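You operate a simulated robot arm through the tools that you are given. There is no shell and no other tool. Be economical: measure what you need, move in short steps, check, and stop when the job is done.

Carry out the task below with a simulated robot arm. There is one attempt and no reset: what you move stays moved.

TASK
Fetch the teal jar and set it in the grey jug. Then fetch the yellow sponge and set it on the teal coaster.
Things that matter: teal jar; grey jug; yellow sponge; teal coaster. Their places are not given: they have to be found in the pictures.

It is judged by the outcome, as a careful person would: the job done as asked, and still so three seconds after it is handed in. It fails if anything else is knocked over, pushed out of place, dropped, spilled or broken.

THE ROBOT
A 7-joint arm with a two-finger parallel gripper, fixed in place. Base frame: the origin is at the foot of the arm, x ahead of it, y to its left, z up; the work surface is at about z = -0.004. Lengths are in m, angles in rad, forces in N, time in s.
With the tool pointing down near the work surface it reaches from about 0.24 to 0.62 m from the base axis. Its first joint turns from -1.152 to 1.152 rad. Payload 2.6 kg.
Tool frame: the origin (TCP) lies between the finger pads and is the grasp point; the fingertips stand 0.03 m ahead of it; z points along the fingers, y is the line along which they close. The gripper opens to 0.094 m. The fingers are 0.028 m wide and 0.01 m thick; the gripper's body (0.05 by 0.096 m) begins 0.055 m behind the TCP.
Orientation is told as [roll, pitch, yaw] about the base's x, y, z axes, in that order, counted from this pose: with the fingers straight down and closing along the base's y, the tool's x points along the base's -x, its y along +y and its z along -z.

THE INTERFACE
- The arm moves only by the tool apply_moves. Its argument "deltas" is one flat list of numbers, 7 for each row, row after row: the shift along the base's x, y, z in m, then the turn, a rotation vector about the base's x, y, z in rad, then the gripper command, from -1 (fully open) to 1 (shut), values between in proportion. In form: [x, y, z, wx, wy, wz, grip, x, y, z, wx, wy, wz, grip, ...]. A call has 1 to 8 rows; each row is the pose to reach, as a shift and turn from the pose commanded when the call began. A row lasts 0.2 s, in which the tool goes at most 0.05 m and 0.15 rad; a call with a longer step from one row to the next is refused whole, and so is a gripper value outside its range. A pose out of reach is approached as far as the arm can. The call stops where the force on the tool passes 40 N (or 10 N more than at its start, if that is more) or the arm is blocked; 0.2 s more then pass. The fingers move at their own pace (about 0.072 m/s each) and stop on an object; they squeeze with about 33 N. The grip force told is the motor's: it shows also when the fingers shut on nothing. Time passes only in rows, and 0.2 s behind the last, so rows that repeat a pose let the fingers close. It gives the time, the measured TCP pose, the force on the tool (base axes), the opening and the grip force at its end, in the units of the frame above (readings bear some noise), and new pictures: "views" is both (left out), scene, wrist or none.
- Cameras (640 x 400 px; columns grow to the right, rows downward): "scene" is fixed at [0.0568, 0.432, 0.5639]; the picture's right is [-0.72, -0.69, 0.00], its down [-0.39, 0.41, -0.82] and it looks along [0.57, -0.60, -0.57] (base axes); focal length 335 px, centre (320, 200). "wrist" rides on the gripper at [-0.037, 0, -0.058] in the tool frame; the picture's right is [0.00, -1.00, 0.00], its down [0.97, 0.00, -0.24] and it looks along [0.24, 0.00, 0.97] (tool axes); focal length 218 px, centre (320, 200).
- point_at(camera, pixels): for up to 12 pixels [column, row] of the newest picture of that camera ("zoom" is the newest enlarged one), the place [x, y, z] in the base frame of the surface seen there, good to about 0.003 m, but the place of the scene camera against the robot may be out by one fixed shift of up to 0.018 m in any direction. No time passes.
- enlarge(camera, box): a new picture of the part [left, top, right, bottom] of that camera's present view, enlarged. No time passes.
- job_done(): hands the job in; it is judged then, once.

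Work in short steps. Measure before you move; look again where a grasp or a placing could have gone wrong, and mend it. You have 80 turns and 120 pictures in all, the two below and enlarged ones among them. Open the gripper and draw the arm clear of the work before you hand the job in, unless the task says otherwise; then end with one line.

The tools are called after "Emit:" by a JSON object that holds its "op" and its "data". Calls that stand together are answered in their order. apply_moves: Moves the arm, as the interface text tells. Its arguments: {"type":"object","properties":{"deltas":{"type":"array"},"views":{"type":"string","enum":["both","scene","wrist","none"]}},"required":["deltas"]} The other tools are called the same way: point_at (camera, pixels) gives the place of the surface under pixels of a picture; enlarge (camera, box) takes an enlarged picture of a part of a camera's view; job_done () hands the job in.

At the start:

```text
t: 0.0
eef_pos: [0.3405, -0.0952, 0.2834]
tcp_rot: [0.0, -0.002, 0.001]
wrist_force: [-0.6, 1.2, 0.1]
grip_width: 0.0941
gripper_force: 0.1
```

scene: 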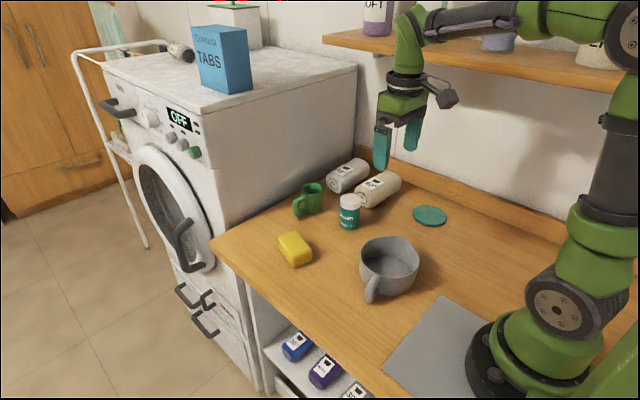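
wrist: 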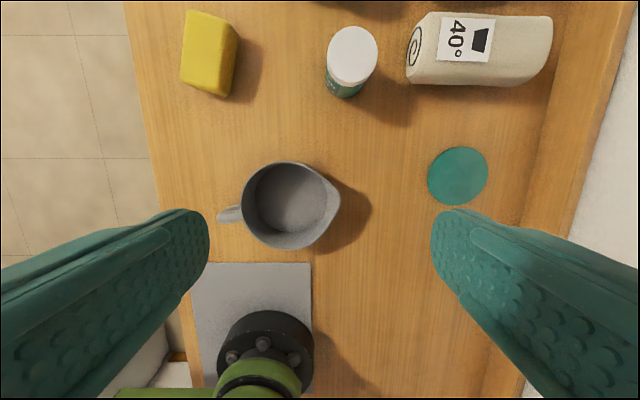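

The wrist view shows the jar (350,60), jug (290,205), sponge (207,55) and coaster (457,175). I measure these points first.

Emit:
{"op": "point_at", "data": {"camera": "wrist", "pixels": [[352, 50], [346, 90], [352, 30], [330, 55], [377, 55], [290, 200], [290, 163], [290, 246], [245, 205], [335, 205], [457, 176], [205, 50]]}}

Emit:
{"op": "point_at", "data": {"camera": "scene", "pixels": [[350, 200], [348, 222], [390, 245], [386, 265], [293, 240], [430, 215], [282, 238], [305, 244], [296, 262]]}}

Emit:
{"op": "enlarge", "data": {"camera": "wrist", "box": [160, 0, 400, 150]}}

```text
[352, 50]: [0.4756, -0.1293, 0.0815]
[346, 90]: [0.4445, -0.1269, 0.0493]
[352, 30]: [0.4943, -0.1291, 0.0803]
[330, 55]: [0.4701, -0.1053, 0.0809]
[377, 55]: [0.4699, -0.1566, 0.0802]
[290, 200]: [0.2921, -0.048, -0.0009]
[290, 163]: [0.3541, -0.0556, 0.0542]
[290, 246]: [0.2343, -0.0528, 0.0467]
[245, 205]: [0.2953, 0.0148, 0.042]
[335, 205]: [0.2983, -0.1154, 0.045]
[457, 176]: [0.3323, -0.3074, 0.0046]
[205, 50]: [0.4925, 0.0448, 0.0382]
```

```text
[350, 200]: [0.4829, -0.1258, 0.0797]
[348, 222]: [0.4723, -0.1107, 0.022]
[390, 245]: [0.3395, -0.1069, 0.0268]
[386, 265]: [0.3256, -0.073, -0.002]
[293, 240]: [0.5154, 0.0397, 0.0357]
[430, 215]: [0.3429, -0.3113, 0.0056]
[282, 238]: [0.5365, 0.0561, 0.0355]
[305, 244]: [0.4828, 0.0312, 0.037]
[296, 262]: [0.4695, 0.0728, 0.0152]
```

```text
2.67 times, centred on (280, 75) of wrist
```

zoom: 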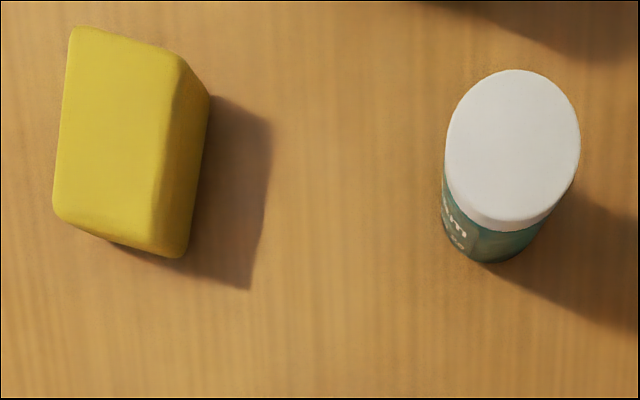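

Next I measure the clutter around the jar, the jug rim, the sponge's corners and the coaster's extent.

Emit:
{"op": "point_at", "data": {"camera": "wrist", "pixels": [[408, 50], [415, 22], [420, 80], [350, 10], [335, 3], [290, 167], [322, 205], [250, 205], [290, 243], [338, 190], [260, 175], [270, 235]]}}

Emit:
{"op": "point_at", "data": {"camera": "zoom", "pixels": [[75, 38], [170, 65], [150, 230], [62, 210], [205, 100], [180, 250], [452, 150], [575, 150], [515, 75], [505, 225]]}}

Emit:
{"op": "enlarge", "data": {"camera": "scene", "box": [260, 140, 460, 310]}}

```text
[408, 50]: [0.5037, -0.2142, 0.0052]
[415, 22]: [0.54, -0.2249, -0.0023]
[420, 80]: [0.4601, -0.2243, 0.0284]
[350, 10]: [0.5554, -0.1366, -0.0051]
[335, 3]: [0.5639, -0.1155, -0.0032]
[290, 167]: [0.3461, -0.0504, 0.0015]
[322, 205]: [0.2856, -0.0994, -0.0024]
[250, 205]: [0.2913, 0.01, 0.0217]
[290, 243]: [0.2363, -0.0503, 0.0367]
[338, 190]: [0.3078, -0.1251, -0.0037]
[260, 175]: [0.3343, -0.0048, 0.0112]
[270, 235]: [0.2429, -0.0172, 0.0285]
```

```text
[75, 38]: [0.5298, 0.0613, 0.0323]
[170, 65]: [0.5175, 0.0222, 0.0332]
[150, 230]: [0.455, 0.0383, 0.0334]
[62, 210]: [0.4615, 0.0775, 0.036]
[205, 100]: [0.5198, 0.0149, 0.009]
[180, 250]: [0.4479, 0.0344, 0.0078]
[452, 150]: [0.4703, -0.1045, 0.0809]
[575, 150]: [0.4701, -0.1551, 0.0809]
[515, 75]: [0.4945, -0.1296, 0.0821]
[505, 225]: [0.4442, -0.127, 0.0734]
```

```text
2.35 times, centred on (360, 225) of scene
```

zoom: 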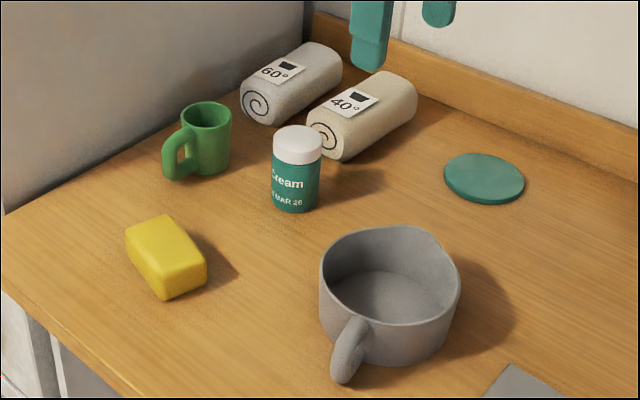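

Jar centre is about (0.470,-0.130), with its top at z=0.081. The towel edge at y=-0.215 is clear of the open fingers. I move over the jar and down to z=0.15.

Emit:
{"op": "apply_moves", "data": {"deltas": [0.043, -0.012, 0, 0, 0, 0, -1, 0.086, -0.024, 0, 0, 0, 0, -1, 0.1295, -0.0348, -0.02, 0, 0, 0, -1, 0.1295, -0.0348, -0.065, 0, 0, 0, -1, 0.1295, -0.0348, -0.11, 0, 0, 0, -1, 0.1295, -0.0348, -0.13, 0, 0, 0, -1, 0.1295, -0.0348, -0.13, 0, 0, 0, -1]}}

```text
t: 1.6
eef_pos: [0.4716, -0.1291, 0.1535]
tcp_rot: [0.001, -0.001, -0.001]
wrist_force: [-1.0, 0.3, -0.6]
grip_width: 0.0941
gripper_force: 0.1
```

scene: 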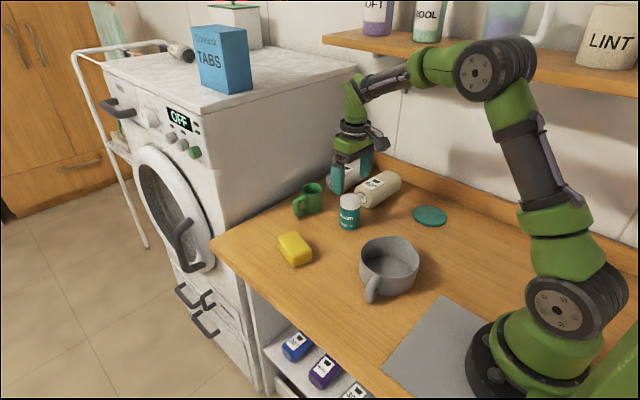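
wrist: 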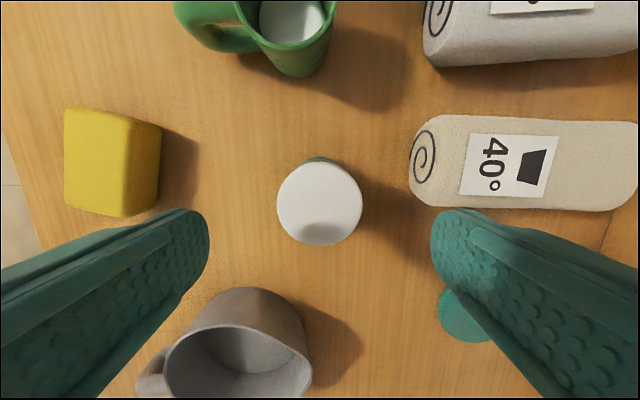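

The jar lid sits centred at about (320,203). I measure it again, along with the jug rim and sponge, before descending.

Emit:
{"op": "point_at", "data": {"camera": "wrist", "pixels": [[320, 203], [280, 205], [360, 205], [320, 166], [319, 242], [413, 185], [240, 289], [310, 340], [68, 112], [158, 125], [123, 213], [67, 200]]}}

```text
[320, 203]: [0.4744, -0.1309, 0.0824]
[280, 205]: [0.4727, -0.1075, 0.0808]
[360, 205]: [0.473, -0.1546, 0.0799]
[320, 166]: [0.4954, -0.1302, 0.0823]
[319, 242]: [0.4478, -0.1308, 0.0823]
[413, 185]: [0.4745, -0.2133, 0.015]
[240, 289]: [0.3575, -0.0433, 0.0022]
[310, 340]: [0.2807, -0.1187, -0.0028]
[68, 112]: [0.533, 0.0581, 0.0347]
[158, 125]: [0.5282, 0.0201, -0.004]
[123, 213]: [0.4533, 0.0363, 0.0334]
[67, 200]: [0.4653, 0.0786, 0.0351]
```

I descend to z≈0.062, then close. The jar centre is at (0.472,-0.131).

Emit:
{"op": "apply_moves", "data": {"deltas": [0.001, -0.0015, -0.045, 0, 0, 0, -1, 0.001, -0.0015, -0.085, 0, 0, 0, -1, 0.001, -0.0015, -0.091, 0, 0, 0, -1, 0.001, -0.0015, -0.091, 0, 0, 0, 1, 0.001, -0.0015, -0.091, 0, 0, 0, 1, 0.001, -0.0015, -0.091, 0, 0, 0, 1, 0.001, -0.0015, -0.091, 0, 0, 0, 1]}}

```text
t: 3.2
eef_pos: [0.4696, -0.1307, 0.0609]
tcp_rot: [0.0, 0.001, 0.001]
wrist_force: [-1.1, 0.4, -0.1]
grip_width: 0.0531
gripper_force: 33.3
```

scene: 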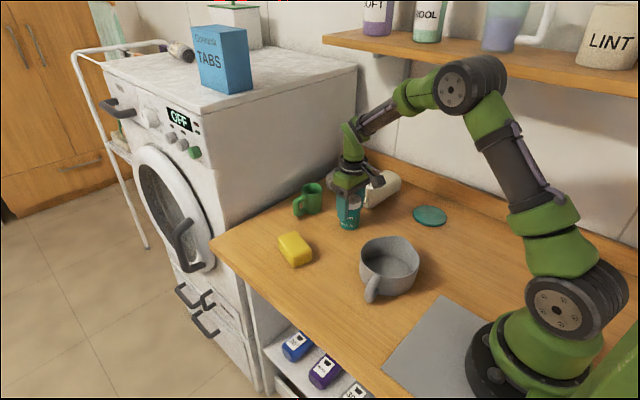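
wrist: 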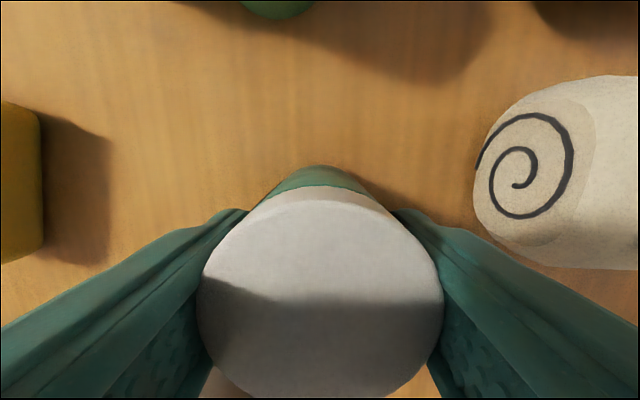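

Jar is held (width 0.053, 33 N). I lift it and carry it over the jug centre, about (0.294,-0.05).

Emit:
{"op": "apply_moves", "data": {"deltas": [0, 0, 0.045, 0, 0, 0, 1, 0, 0, 0.09, 0, 0, 0, 1, -0.03, 0.014, 0.12, 0, 0, 0, 1, -0.07, 0.032, 0.12, 0, 0, 0, 1, -0.11, 0.05, 0.12, 0, 0, 0, 1, -0.15, 0.068, 0.12, 0, 0, 0, 1, -0.176, 0.0805, 0.12, 0, 0, 0, 1, -0.176, 0.0805, 0.12, 0, 0, 0, 1]}}

Emit:
{"op": "enlarge", "data": {"camera": "scene", "box": [300, 130, 480, 320]}}

```text
t: 5.0
eef_pos: [0.2931, -0.0502, 0.1822]
tcp_rot: [0.0, 0.001, 0.0]
wrist_force: [0.3, 0.0, -1.9]
grip_width: 0.0528
gripper_force: 33.1
```

scene: 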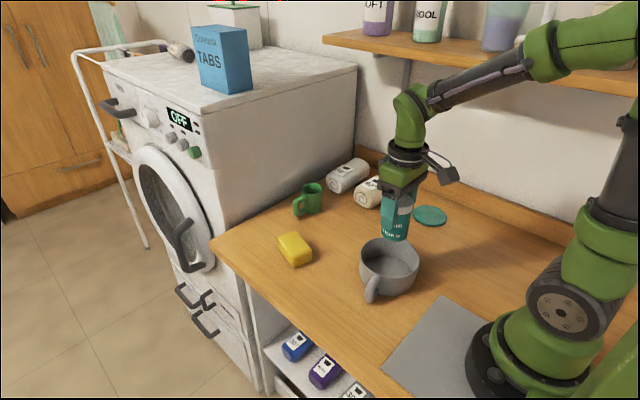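
wrist: 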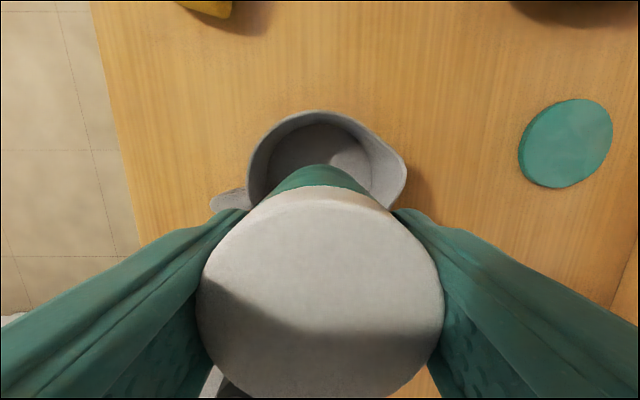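

```text
2.11 times, centred on (390, 225) of scene
```

zoom: 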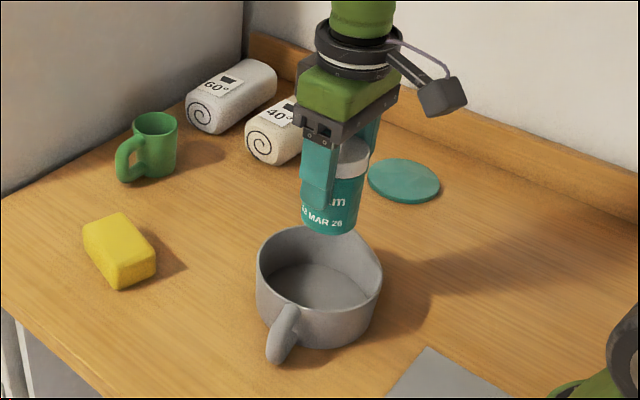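

Before descending I compare the rim with the jar using both cameras.

Emit:
{"op": "point_at", "data": {"camera": "zoom", "pixels": [[259, 262], [270, 292], [305, 307], [345, 307], [379, 280], [372, 248], [268, 242], [318, 285], [330, 232], [330, 215]]}}

Emit:
{"op": "point_at", "data": {"camera": "wrist", "pixels": [[318, 113], [280, 124], [250, 170], [360, 125], [403, 165], [330, 148], [400, 195]]}}

```text
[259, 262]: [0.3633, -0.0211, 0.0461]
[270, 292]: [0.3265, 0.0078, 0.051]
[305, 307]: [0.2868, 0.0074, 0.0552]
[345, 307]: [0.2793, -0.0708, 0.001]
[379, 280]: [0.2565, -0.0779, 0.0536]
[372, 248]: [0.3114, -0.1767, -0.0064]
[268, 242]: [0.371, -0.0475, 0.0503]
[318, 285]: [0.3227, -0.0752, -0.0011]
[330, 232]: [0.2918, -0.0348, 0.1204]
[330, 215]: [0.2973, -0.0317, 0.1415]
```

```text
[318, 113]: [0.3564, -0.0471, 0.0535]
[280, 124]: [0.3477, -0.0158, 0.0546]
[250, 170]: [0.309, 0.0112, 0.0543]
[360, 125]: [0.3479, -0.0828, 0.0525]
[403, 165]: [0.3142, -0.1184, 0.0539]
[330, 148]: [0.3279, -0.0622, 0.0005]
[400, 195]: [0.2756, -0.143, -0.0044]
```

Jug centre is about (0.295,-0.050) with inner radius about 0.055, and the jar is centred over it. I lower to just above the jug floor.

Emit:
{"op": "apply_moves", "data": {"deltas": [0.001, 0, -0.04, 0, 0, 0, 1, 0.001, 0, -0.08, 0, 0, 0, 1, 0.001, 0, -0.1, 0, 0, 0, 1, 0.001, 0, -0.11, 0, 0, 0, 1, 0.001, 0, -0.11, 0, 0, 0, 1], "views": "scene"}}

```text
t: 6.2
eef_pos: [0.2962, -0.0499, 0.073]
tcp_rot: [-0.001, 0.0, 0.001]
wrist_force: [-0.5, 0.2, -1.5]
grip_width: 0.0531
gripper_force: 32.8
```

scene: 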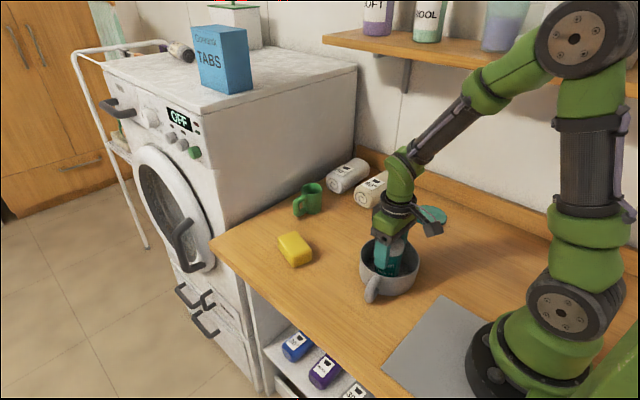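

The jar is inside the jug with no contact yet (z 0.073). I lower it by millimetres.

Emit:
{"op": "apply_moves", "data": {"deltas": [0, 0, -0.002, 0, 0, 0, 1, 0, 0, -0.004, 0, 0, 0, 1, 0, 0, -0.004, 0, 0, 0, 1], "views": "none"}}

```text
t: 7.0
eef_pos: [0.2949, -0.0505, 0.0694]
tcp_rot: [-0.001, -0.001, -0.001]
wrist_force: [-0.3, -0.4, -1.1]
grip_width: 0.0533
gripper_force: 32.9
```

Emit:
{"op": "apply_moves", "data": {"deltas": [0, 0, -0.001, 0, 0, 0, 1, 0, 0, -0.002, 0, 0, 0, 1, 0, 0, -0.002, 0, 0, 0, 1], "views": "none"}}

```text
t: 7.8
eef_pos: [0.297, -0.0502, 0.0677]
tcp_rot: [0.001, 0.002, 0.0]
wrist_force: [0.2, -0.7, -1.0]
grip_width: 0.0528
gripper_force: 33.0
```

Emit:
{"op": "apply_moves", "data": {"deltas": [0, 0, -0.001, 0, 0, 0, 1, 0, 0, -0.002, 0, 0, 0, 1, 0, 0, -0.002, 0, 0, 0, 1], "views": "none"}}

```text
t: 8.6
eef_pos: [0.2962, -0.0511, 0.0651]
tcp_rot: [0.001, -0.004, 0.0]
wrist_force: [-7.0, 1.3, 34.8]
grip_width: 0.0534
gripper_force: 32.8
```

Contact at 35 N, so the jar is on the jug floor. I ease up 1 mm, open to about 0.070 m inside the jug, and then rise.

Emit:
{"op": "apply_moves", "data": {"deltas": [0, 0, 0.001, 0, 0, 0, 1, 0, 0, 0.001, 0, 0, 0, -0.5, 0, 0, 0.001, 0, 0, 0, -0.5, 0, 0, 0.001, 0, 0, 0, -0.5], "views": "wrist"}}

```text
t: 9.6
eef_pos: [0.2954, -0.0512, 0.0651]
tcp_rot: [-0.002, 0.0, -0.001]
wrist_force: [-0.2, 1.0, 0.0]
grip_width: 0.0705
gripper_force: 0.0
```

wrist: 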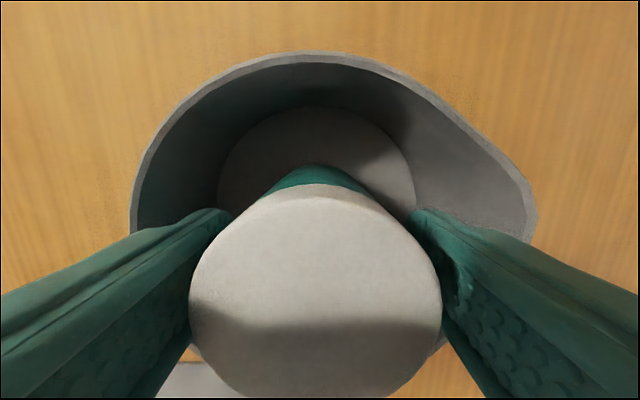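

The jar is upright and released. I rise straight up.

Emit:
{"op": "apply_moves", "data": {"deltas": [0, 0, 0.03, 0, 0, 0, -0.5, 0, 0, 0.07, 0, 0, 0, -0.5, 0, 0, 0.115, 0, 0, 0, -1, 0, 0, 0.15, 0, 0, 0, -1, 0, 0, 0.15, 0, 0, 0, -1]}}

Emit:
{"op": "enlarge", "data": {"camera": "scene", "box": [320, 190, 460, 310]}}

```text
t: 10.8
eef_pos: [0.2972, -0.0516, 0.216]
tcp_rot: [0.001, 0.0, 0.0]
wrist_force: [0.0, 0.1, -0.5]
grip_width: 0.094
gripper_force: 0.0
```

scene: 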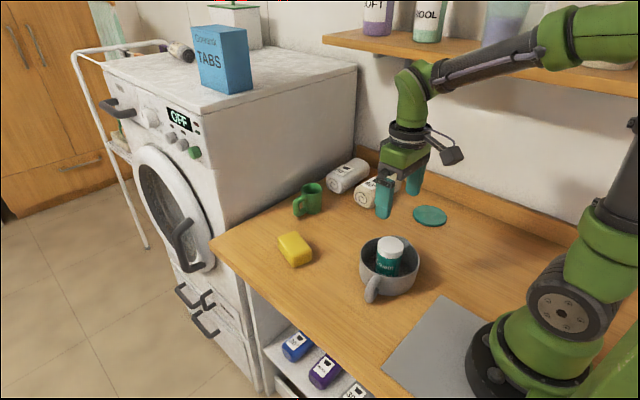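
wrist: 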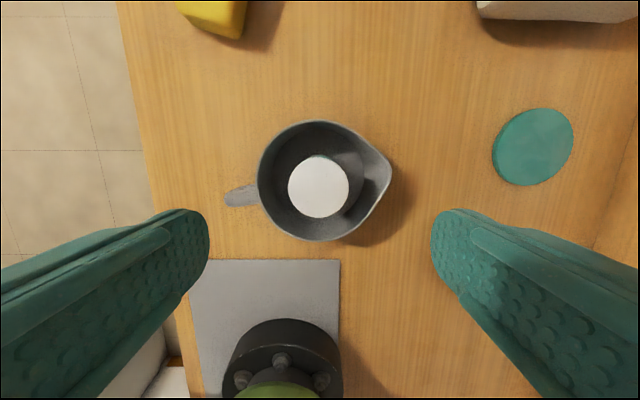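

```text
3.33 times, centred on (390, 250) of scene
```

zoom: 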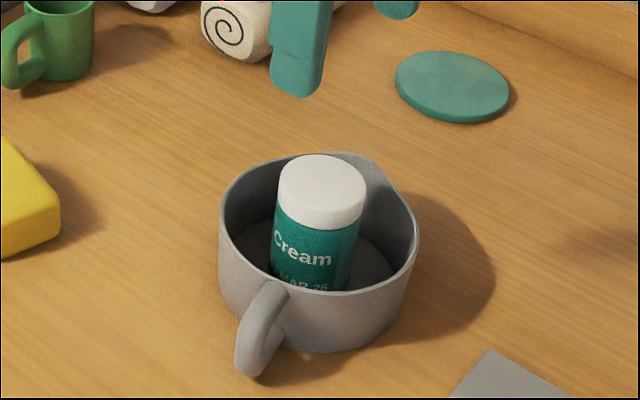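

The jar stands upright in the jug. I measure the coaster and move above the sponge, near (0.492,0.050), turned about -0.24 rad.

Emit:
{"op": "point_at", "data": {"camera": "wrist", "pixels": [[533, 147], [497, 147], [571, 147], [533, 112], [533, 182]]}}

Emit:
{"op": "apply_moves", "data": {"deltas": [0.04, 0.021, 0, 0, 0, -0.06, -1, 0.08, 0.042, 0, 0, 0, -0.12, -1, 0.12, 0.063, 0, 0, 0, -0.18, -1, 0.16, 0.084, 0, 0, 0, -0.24, -1, 0.195, 0.101, -0.02, 0, 0, -0.24, -1, 0.195, 0.101, -0.06, 0, 0, -0.24, -1, 0.195, 0.101, -0.08, 0, 0, -0.24, -1, 0.195, 0.101, -0.08, 0, 0, -0.24, -1], "views": "wrist"}}

```text
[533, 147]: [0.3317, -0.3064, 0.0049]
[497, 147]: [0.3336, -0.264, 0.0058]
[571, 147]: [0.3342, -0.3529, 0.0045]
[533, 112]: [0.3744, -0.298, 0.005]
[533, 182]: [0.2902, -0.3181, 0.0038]
```

```text
t: 12.6
eef_pos: [0.4918, 0.0497, 0.1344]
tcp_rot: [0.0, 0.0, -0.242]
wrist_force: [0.3, -0.4, 0.1]
grip_width: 0.0939
gripper_force: 0.0
```

wrist: 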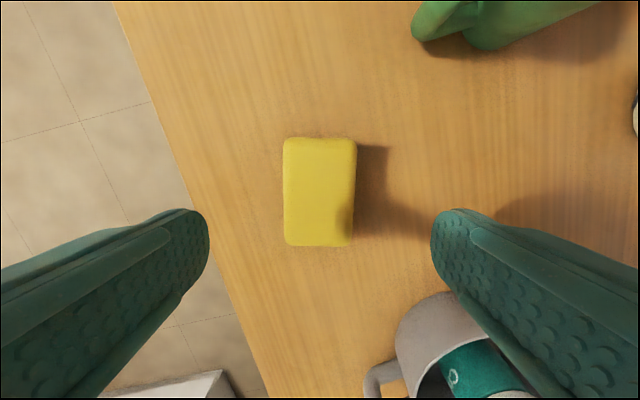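

The sponge is aligned with the fingers. I check its centre.

Emit:
{"op": "point_at", "data": {"camera": "wrist", "pixels": [[286, 145], [354, 145], [350, 243], [287, 243], [320, 192]]}}

```text
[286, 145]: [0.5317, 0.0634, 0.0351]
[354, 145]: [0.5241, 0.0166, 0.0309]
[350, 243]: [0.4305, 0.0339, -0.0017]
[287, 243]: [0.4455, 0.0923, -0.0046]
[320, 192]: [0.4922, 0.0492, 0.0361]
```

The centre is confirmed at about (0.492,0.050), with the top at 0.035. I descend to z≈0.031 and close.

Emit:
{"op": "apply_moves", "data": {"deltas": [0, 0, -0.045, 0, 0, 0, -1, 0, 0, -0.085, 0, 0, 0, -1, 0, 0, -0.104, 0, 0, 0, -1, 0, 0, -0.104, 0, 0, 0, 1, 0, 0, -0.104, 0, 0, 0, 1, 0, 0, -0.104, 0, 0, 0, 1, 0, 0, -0.104, 0, 0, 0, 1], "views": "wrist"}}

```text
t: 14.2
eef_pos: [0.4913, 0.0509, 0.0318]
tcp_rot: [0.001, 0.0, -0.24]
wrist_force: [0.2, -1.1, 0.1]
grip_width: 0.0581
gripper_force: 33.1
```

wrist: 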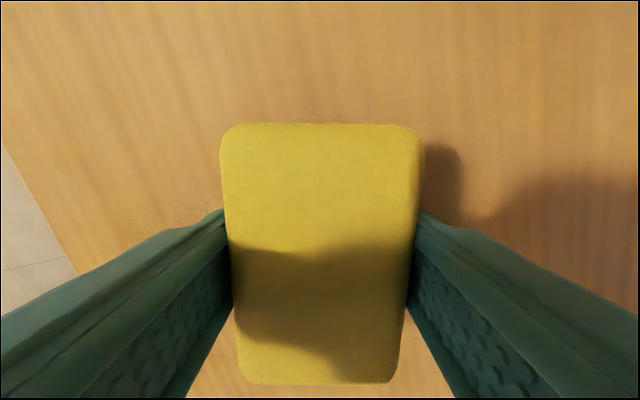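

Sponge is held (0.058). I lift it, begin the transfer, and measure the back ledge near the coaster.

Emit:
{"op": "apply_moves", "data": {"deltas": [0, 0, 0.045, 0, 0, 0, 1, 0, 0, 0.09, 0, 0, 0, 1, -0.01, -0.03, 0.12, 0, 0, 0, 1, -0.029, -0.07, 0.13, 0, 0, 0, 1, -0.048, -0.11, 0.13, 0, 0, 0, 1, -0.067, -0.15, 0.13, 0, 0, 0, 1, -0.086, -0.19, 0.13, 0, 0, 0, 1, -0.104, -0.23, 0.13, 0, 0, 0, 1]}}

Emit:
{"op": "point_at", "data": {"camera": "scene", "pixels": [[430, 215], [470, 215], [470, 200], [470, 190], [450, 190]]}}

```text
t: 16.0
eef_pos: [0.3876, -0.1794, 0.1623]
tcp_rot: [-0.001, 0.0, -0.238]
wrist_force: [0.2, 0.0, -0.2]
grip_width: 0.058
gripper_force: 33.0
```

scene: 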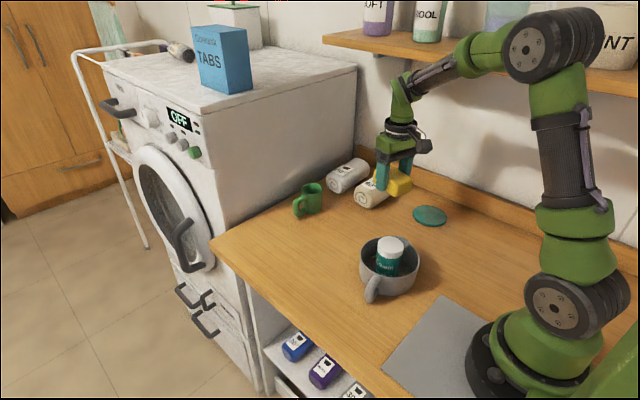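
wrist: 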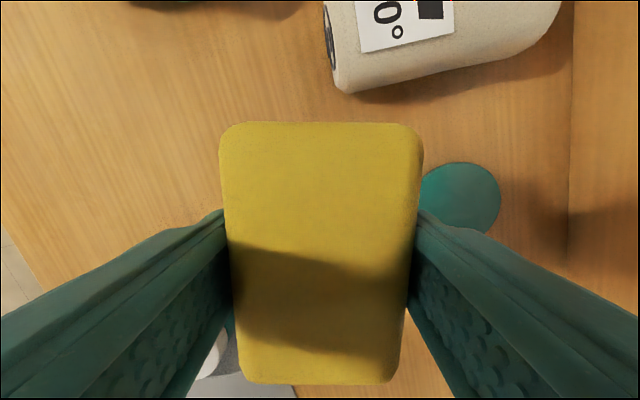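

```text
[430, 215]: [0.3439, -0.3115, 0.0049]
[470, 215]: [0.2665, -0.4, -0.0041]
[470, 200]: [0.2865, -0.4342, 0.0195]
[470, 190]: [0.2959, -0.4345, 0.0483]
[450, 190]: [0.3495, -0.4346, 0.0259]
```

The ledge is at y≈-0.43, which leaves room. I check the shelf edge against the arm before going closer to the wall.

Emit:
{"op": "point_at", "data": {"camera": "scene", "pixels": [[330, 36], [400, 50], [450, 63], [625, 92], [525, 50], [480, 60], [402, 90], [575, 30]]}}

Emit:
{"op": "point_at", "data": {"camera": "wrist", "pixels": [[460, 196], [500, 196], [460, 163], [320, 250]]}}

```text
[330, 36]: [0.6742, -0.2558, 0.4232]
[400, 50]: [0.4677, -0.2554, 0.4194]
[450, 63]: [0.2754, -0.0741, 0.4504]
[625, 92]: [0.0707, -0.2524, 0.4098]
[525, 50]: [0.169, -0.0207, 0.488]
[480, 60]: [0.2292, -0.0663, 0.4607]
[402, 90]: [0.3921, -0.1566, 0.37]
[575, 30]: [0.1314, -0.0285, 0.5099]
```

```text
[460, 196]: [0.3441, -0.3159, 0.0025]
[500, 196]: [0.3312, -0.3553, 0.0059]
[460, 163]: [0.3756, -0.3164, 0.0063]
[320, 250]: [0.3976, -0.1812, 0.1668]
```

The shelf front is at y≈-0.255, z≈0.41, so I approach the coaster low. I drop to z≈0.10 here, then move under the shelf to (0.333,-0.309).

Emit:
{"op": "apply_moves", "data": {"deltas": [0, 0, -0.04, 0, 0, 0, 1, 0, 0, -0.065, 0, 0, 0, 1, -0.014, -0.032, -0.07, 0, 0, 0, 1, -0.028, -0.065, -0.075, 0, 0, 0, 1, -0.042, -0.097, -0.08, 0, 0, 0, 1, -0.055, -0.129, -0.085, 0, 0, 0, 1, -0.055, -0.129, -0.085, 0, 0, 0, 1]}}

Emit:
{"op": "enlarge", "data": {"camera": "scene", "box": [340, 60, 540, 260]}}

```text
t: 17.6
eef_pos: [0.3328, -0.3096, 0.077]
tcp_rot: [0.001, 0.0, -0.238]
wrist_force: [-0.1, -0.5, -1.0]
grip_width: 0.0581
gripper_force: 32.7
```

scene: 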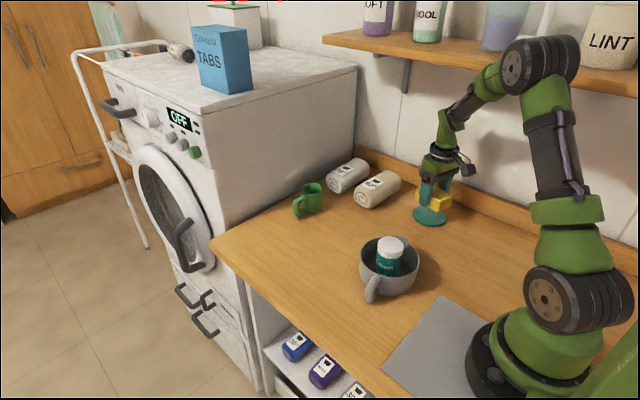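
wrist: 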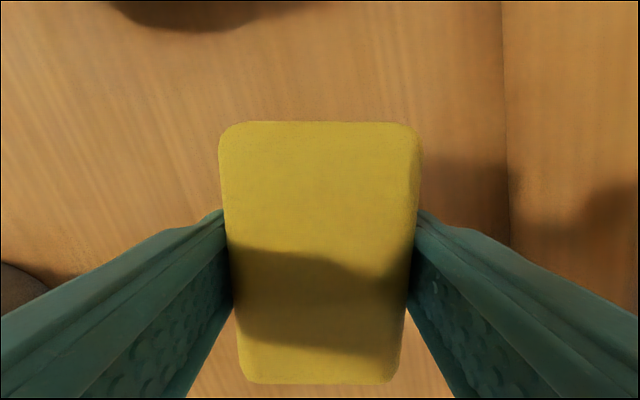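

```text
2.00 times, centred on (440, 160) of scene
```

zoom: 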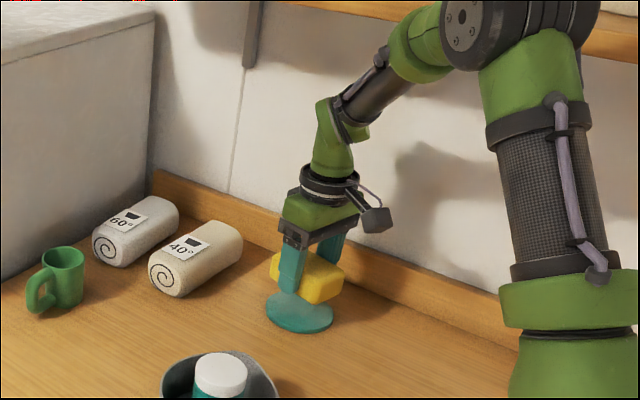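

I am over the coaster with no contact. I lower to 0.042 and check the force.

Emit:
{"op": "apply_moves", "data": {"deltas": [0, 0, -0.02, 0, 0, 0, 1, 0, 0, -0.032, 0, 0, 0, 1, 0, 0, -0.035, 0, 0, 0, 1, 0, 0, -0.035, 0, 0, 0, 1], "views": "scene"}}

Emit:
{"op": "enlarge", "data": {"camera": "scene", "box": [390, 160, 490, 240]}}

```text
t: 18.6
eef_pos: [0.3318, -0.3102, 0.0421]
tcp_rot: [0.001, -0.001, -0.24]
wrist_force: [0.1, -0.4, -0.8]
grip_width: 0.0581
gripper_force: 33.6
```

scene: 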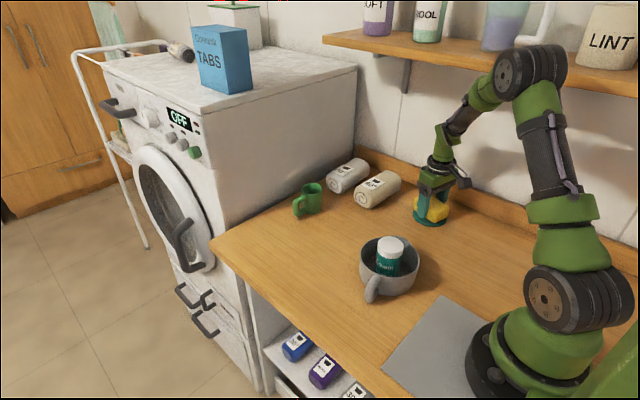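

```text
5.00 times, centred on (440, 200) of scene
```

zoom: 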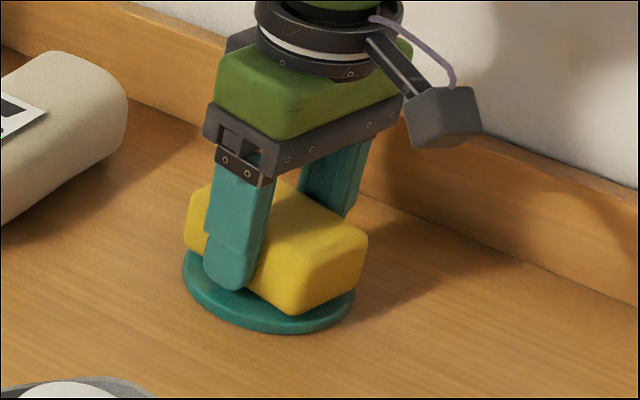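

It is well centred and nearly touching. I lower in 1 mm steps until it makes contact.

Emit:
{"op": "apply_moves", "data": {"deltas": [0, 0, -0.001, 0, 0, 0, 1, 0, 0, -0.002, 0, 0, 0, 1, 0, 0, -0.002, 0, 0, 0, 1], "views": "none"}}

```text
t: 19.4
eef_pos: [0.3325, -0.3089, 0.0399]
tcp_rot: [0.0, -0.001, -0.239]
wrist_force: [0.2, 0.9, 0.5]
grip_width: 0.0581
gripper_force: 32.7
```

Emit:
{"op": "apply_moves", "data": {"deltas": [0, 0, -0.001, 0, 0, 0, 1, 0, 0, -0.001, 0, 0, 0, 1], "views": "none"}}

```text
t: 20.0
eef_pos: [0.3315, -0.3102, 0.0397]
tcp_rot: [-0.001, -0.003, -0.241]
wrist_force: [-2.4, 2.0, 11.4]
grip_width: 0.0581
gripper_force: 33.2
```

Contact at 11 N. I release and rise, limiting the height to about 0.10 while under the shelf, then come out towards +y.

Emit:
{"op": "apply_moves", "data": {"deltas": [0, 0, 0, 0, 0, 0, -0.7, 0, 0, 0, 0, 0, 0, -0.7, 0, 0, 0, 0, 0, 0, -0.7, 0, 0, 0.03, 0, 0, 0, -0.7, 0, 0, 0.065, 0, 0, 0, -0.7, 0.008, 0.035, 0.075, 0, 0, 0, -0.7, 0.02, 0.075, 0.085, 0, 0, 0, -0.7, 0.03, 0.115, 0.105, 0, 0, 0, -0.7]}}

Emit:
{"op": "enlarge", "data": {"camera": "scene", "box": [390, 160, 490, 240]}}

```text
t: 21.8
eef_pos: [0.3612, -0.1923, 0.1431]
tcp_rot: [-0.001, 0.0, -0.24]
wrist_force: [0.4, 0.1, 0.5]
grip_width: 0.0799
gripper_force: 0.0
```

scene: 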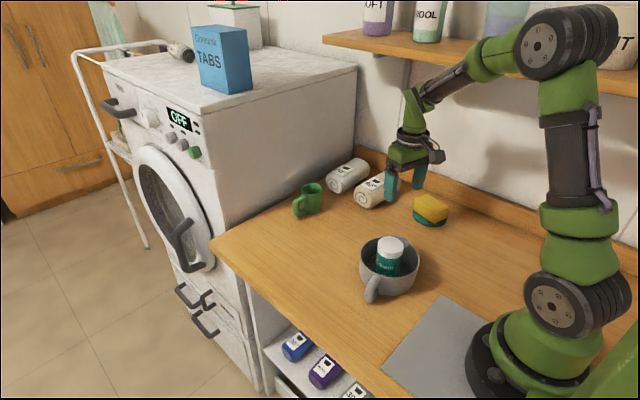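
wrist: 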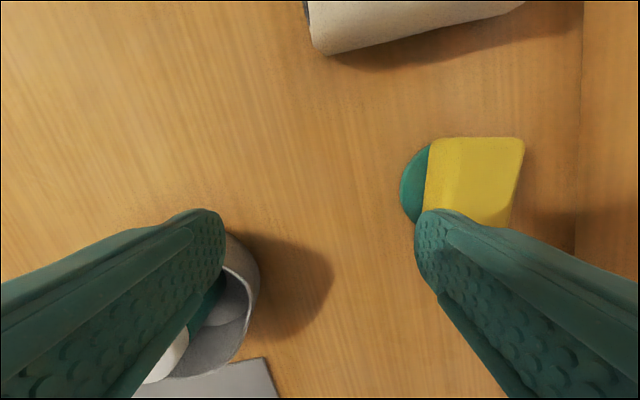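

```text
5.00 times, centred on (440, 200) of scene
```

zoom: 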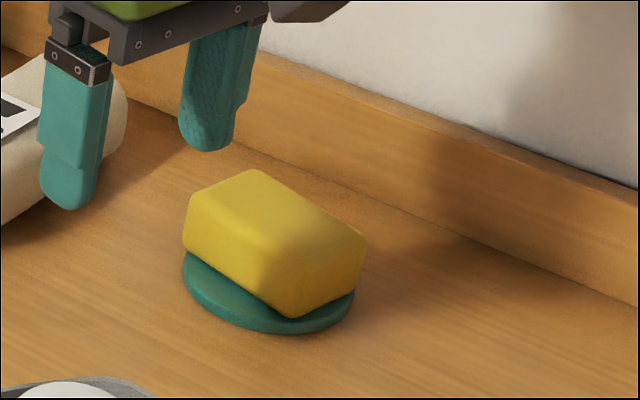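

The sponge is on the coaster. I measure its top corners and the coaster's visible edge to check centring and tilt.

Emit:
{"op": "point_at", "data": {"camera": "zoom", "pixels": [[195, 200], [260, 175], [360, 235], [295, 265], [250, 215], [190, 250], [295, 310], [220, 290], [330, 308], [185, 262]]}}

Emit:
{"op": "point_at", "data": {"camera": "wrist", "pixels": [[432, 142], [520, 140], [500, 180], [402, 190], [425, 150], [412, 200]]}}

```text
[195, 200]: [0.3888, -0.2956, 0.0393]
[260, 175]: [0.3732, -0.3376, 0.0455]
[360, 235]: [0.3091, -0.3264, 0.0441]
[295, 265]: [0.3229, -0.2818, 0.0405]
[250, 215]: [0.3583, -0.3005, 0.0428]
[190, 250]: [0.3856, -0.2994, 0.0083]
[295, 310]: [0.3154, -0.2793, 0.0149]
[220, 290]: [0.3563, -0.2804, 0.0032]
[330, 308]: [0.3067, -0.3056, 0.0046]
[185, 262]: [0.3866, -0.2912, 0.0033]
```

```text
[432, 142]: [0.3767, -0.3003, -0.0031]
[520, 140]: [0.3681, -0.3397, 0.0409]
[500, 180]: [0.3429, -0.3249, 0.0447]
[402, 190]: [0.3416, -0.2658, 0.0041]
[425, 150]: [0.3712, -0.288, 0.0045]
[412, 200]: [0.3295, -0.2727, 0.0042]
```

The sponge lies flat, centred on the coaster within about 5 mm. I draw the arm clear.

Emit:
{"op": "apply_moves", "data": {"deltas": [0, 0.02, 0.04, 0, 0, 0, -0.7, 0, 0.05, 0.08, 0, 0, 0, -1, 0, 0.08, 0.12, 0, 0, 0, -1, 0, 0.08, 0.12, 0, 0, 0, -1]}}

```text
t: 22.8
eef_pos: [0.3617, -0.1129, 0.2643]
tcp_rot: [0.001, 0.0, -0.241]
wrist_force: [-0.4, 0.0, -0.4]
grip_width: 0.0942
gripper_force: 0.0
```

scene: 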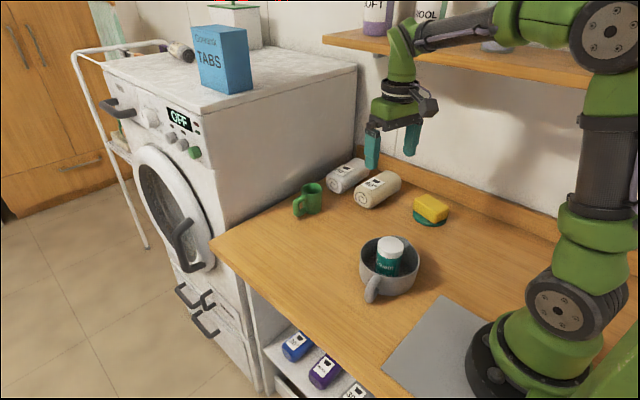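
wrist: 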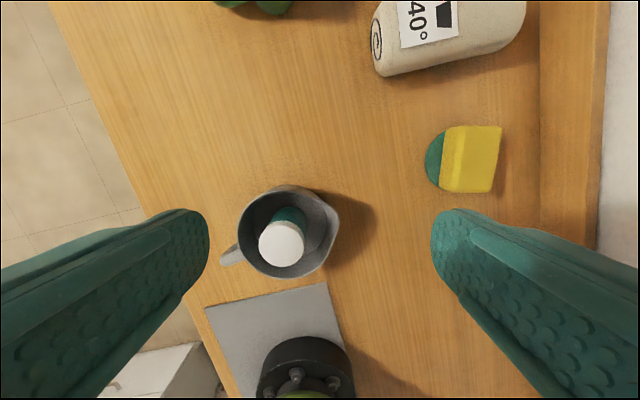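

Both objects are in place, nothing else has moved, and the arm is clear with the gripper open. I hand the job in.

Emit:
{"op": "job_done", "data": {}}

```text
The job is handed in.
```

The teal jar stands upright in the grey jug, and the yellow sponge lies flat on the teal coaster.
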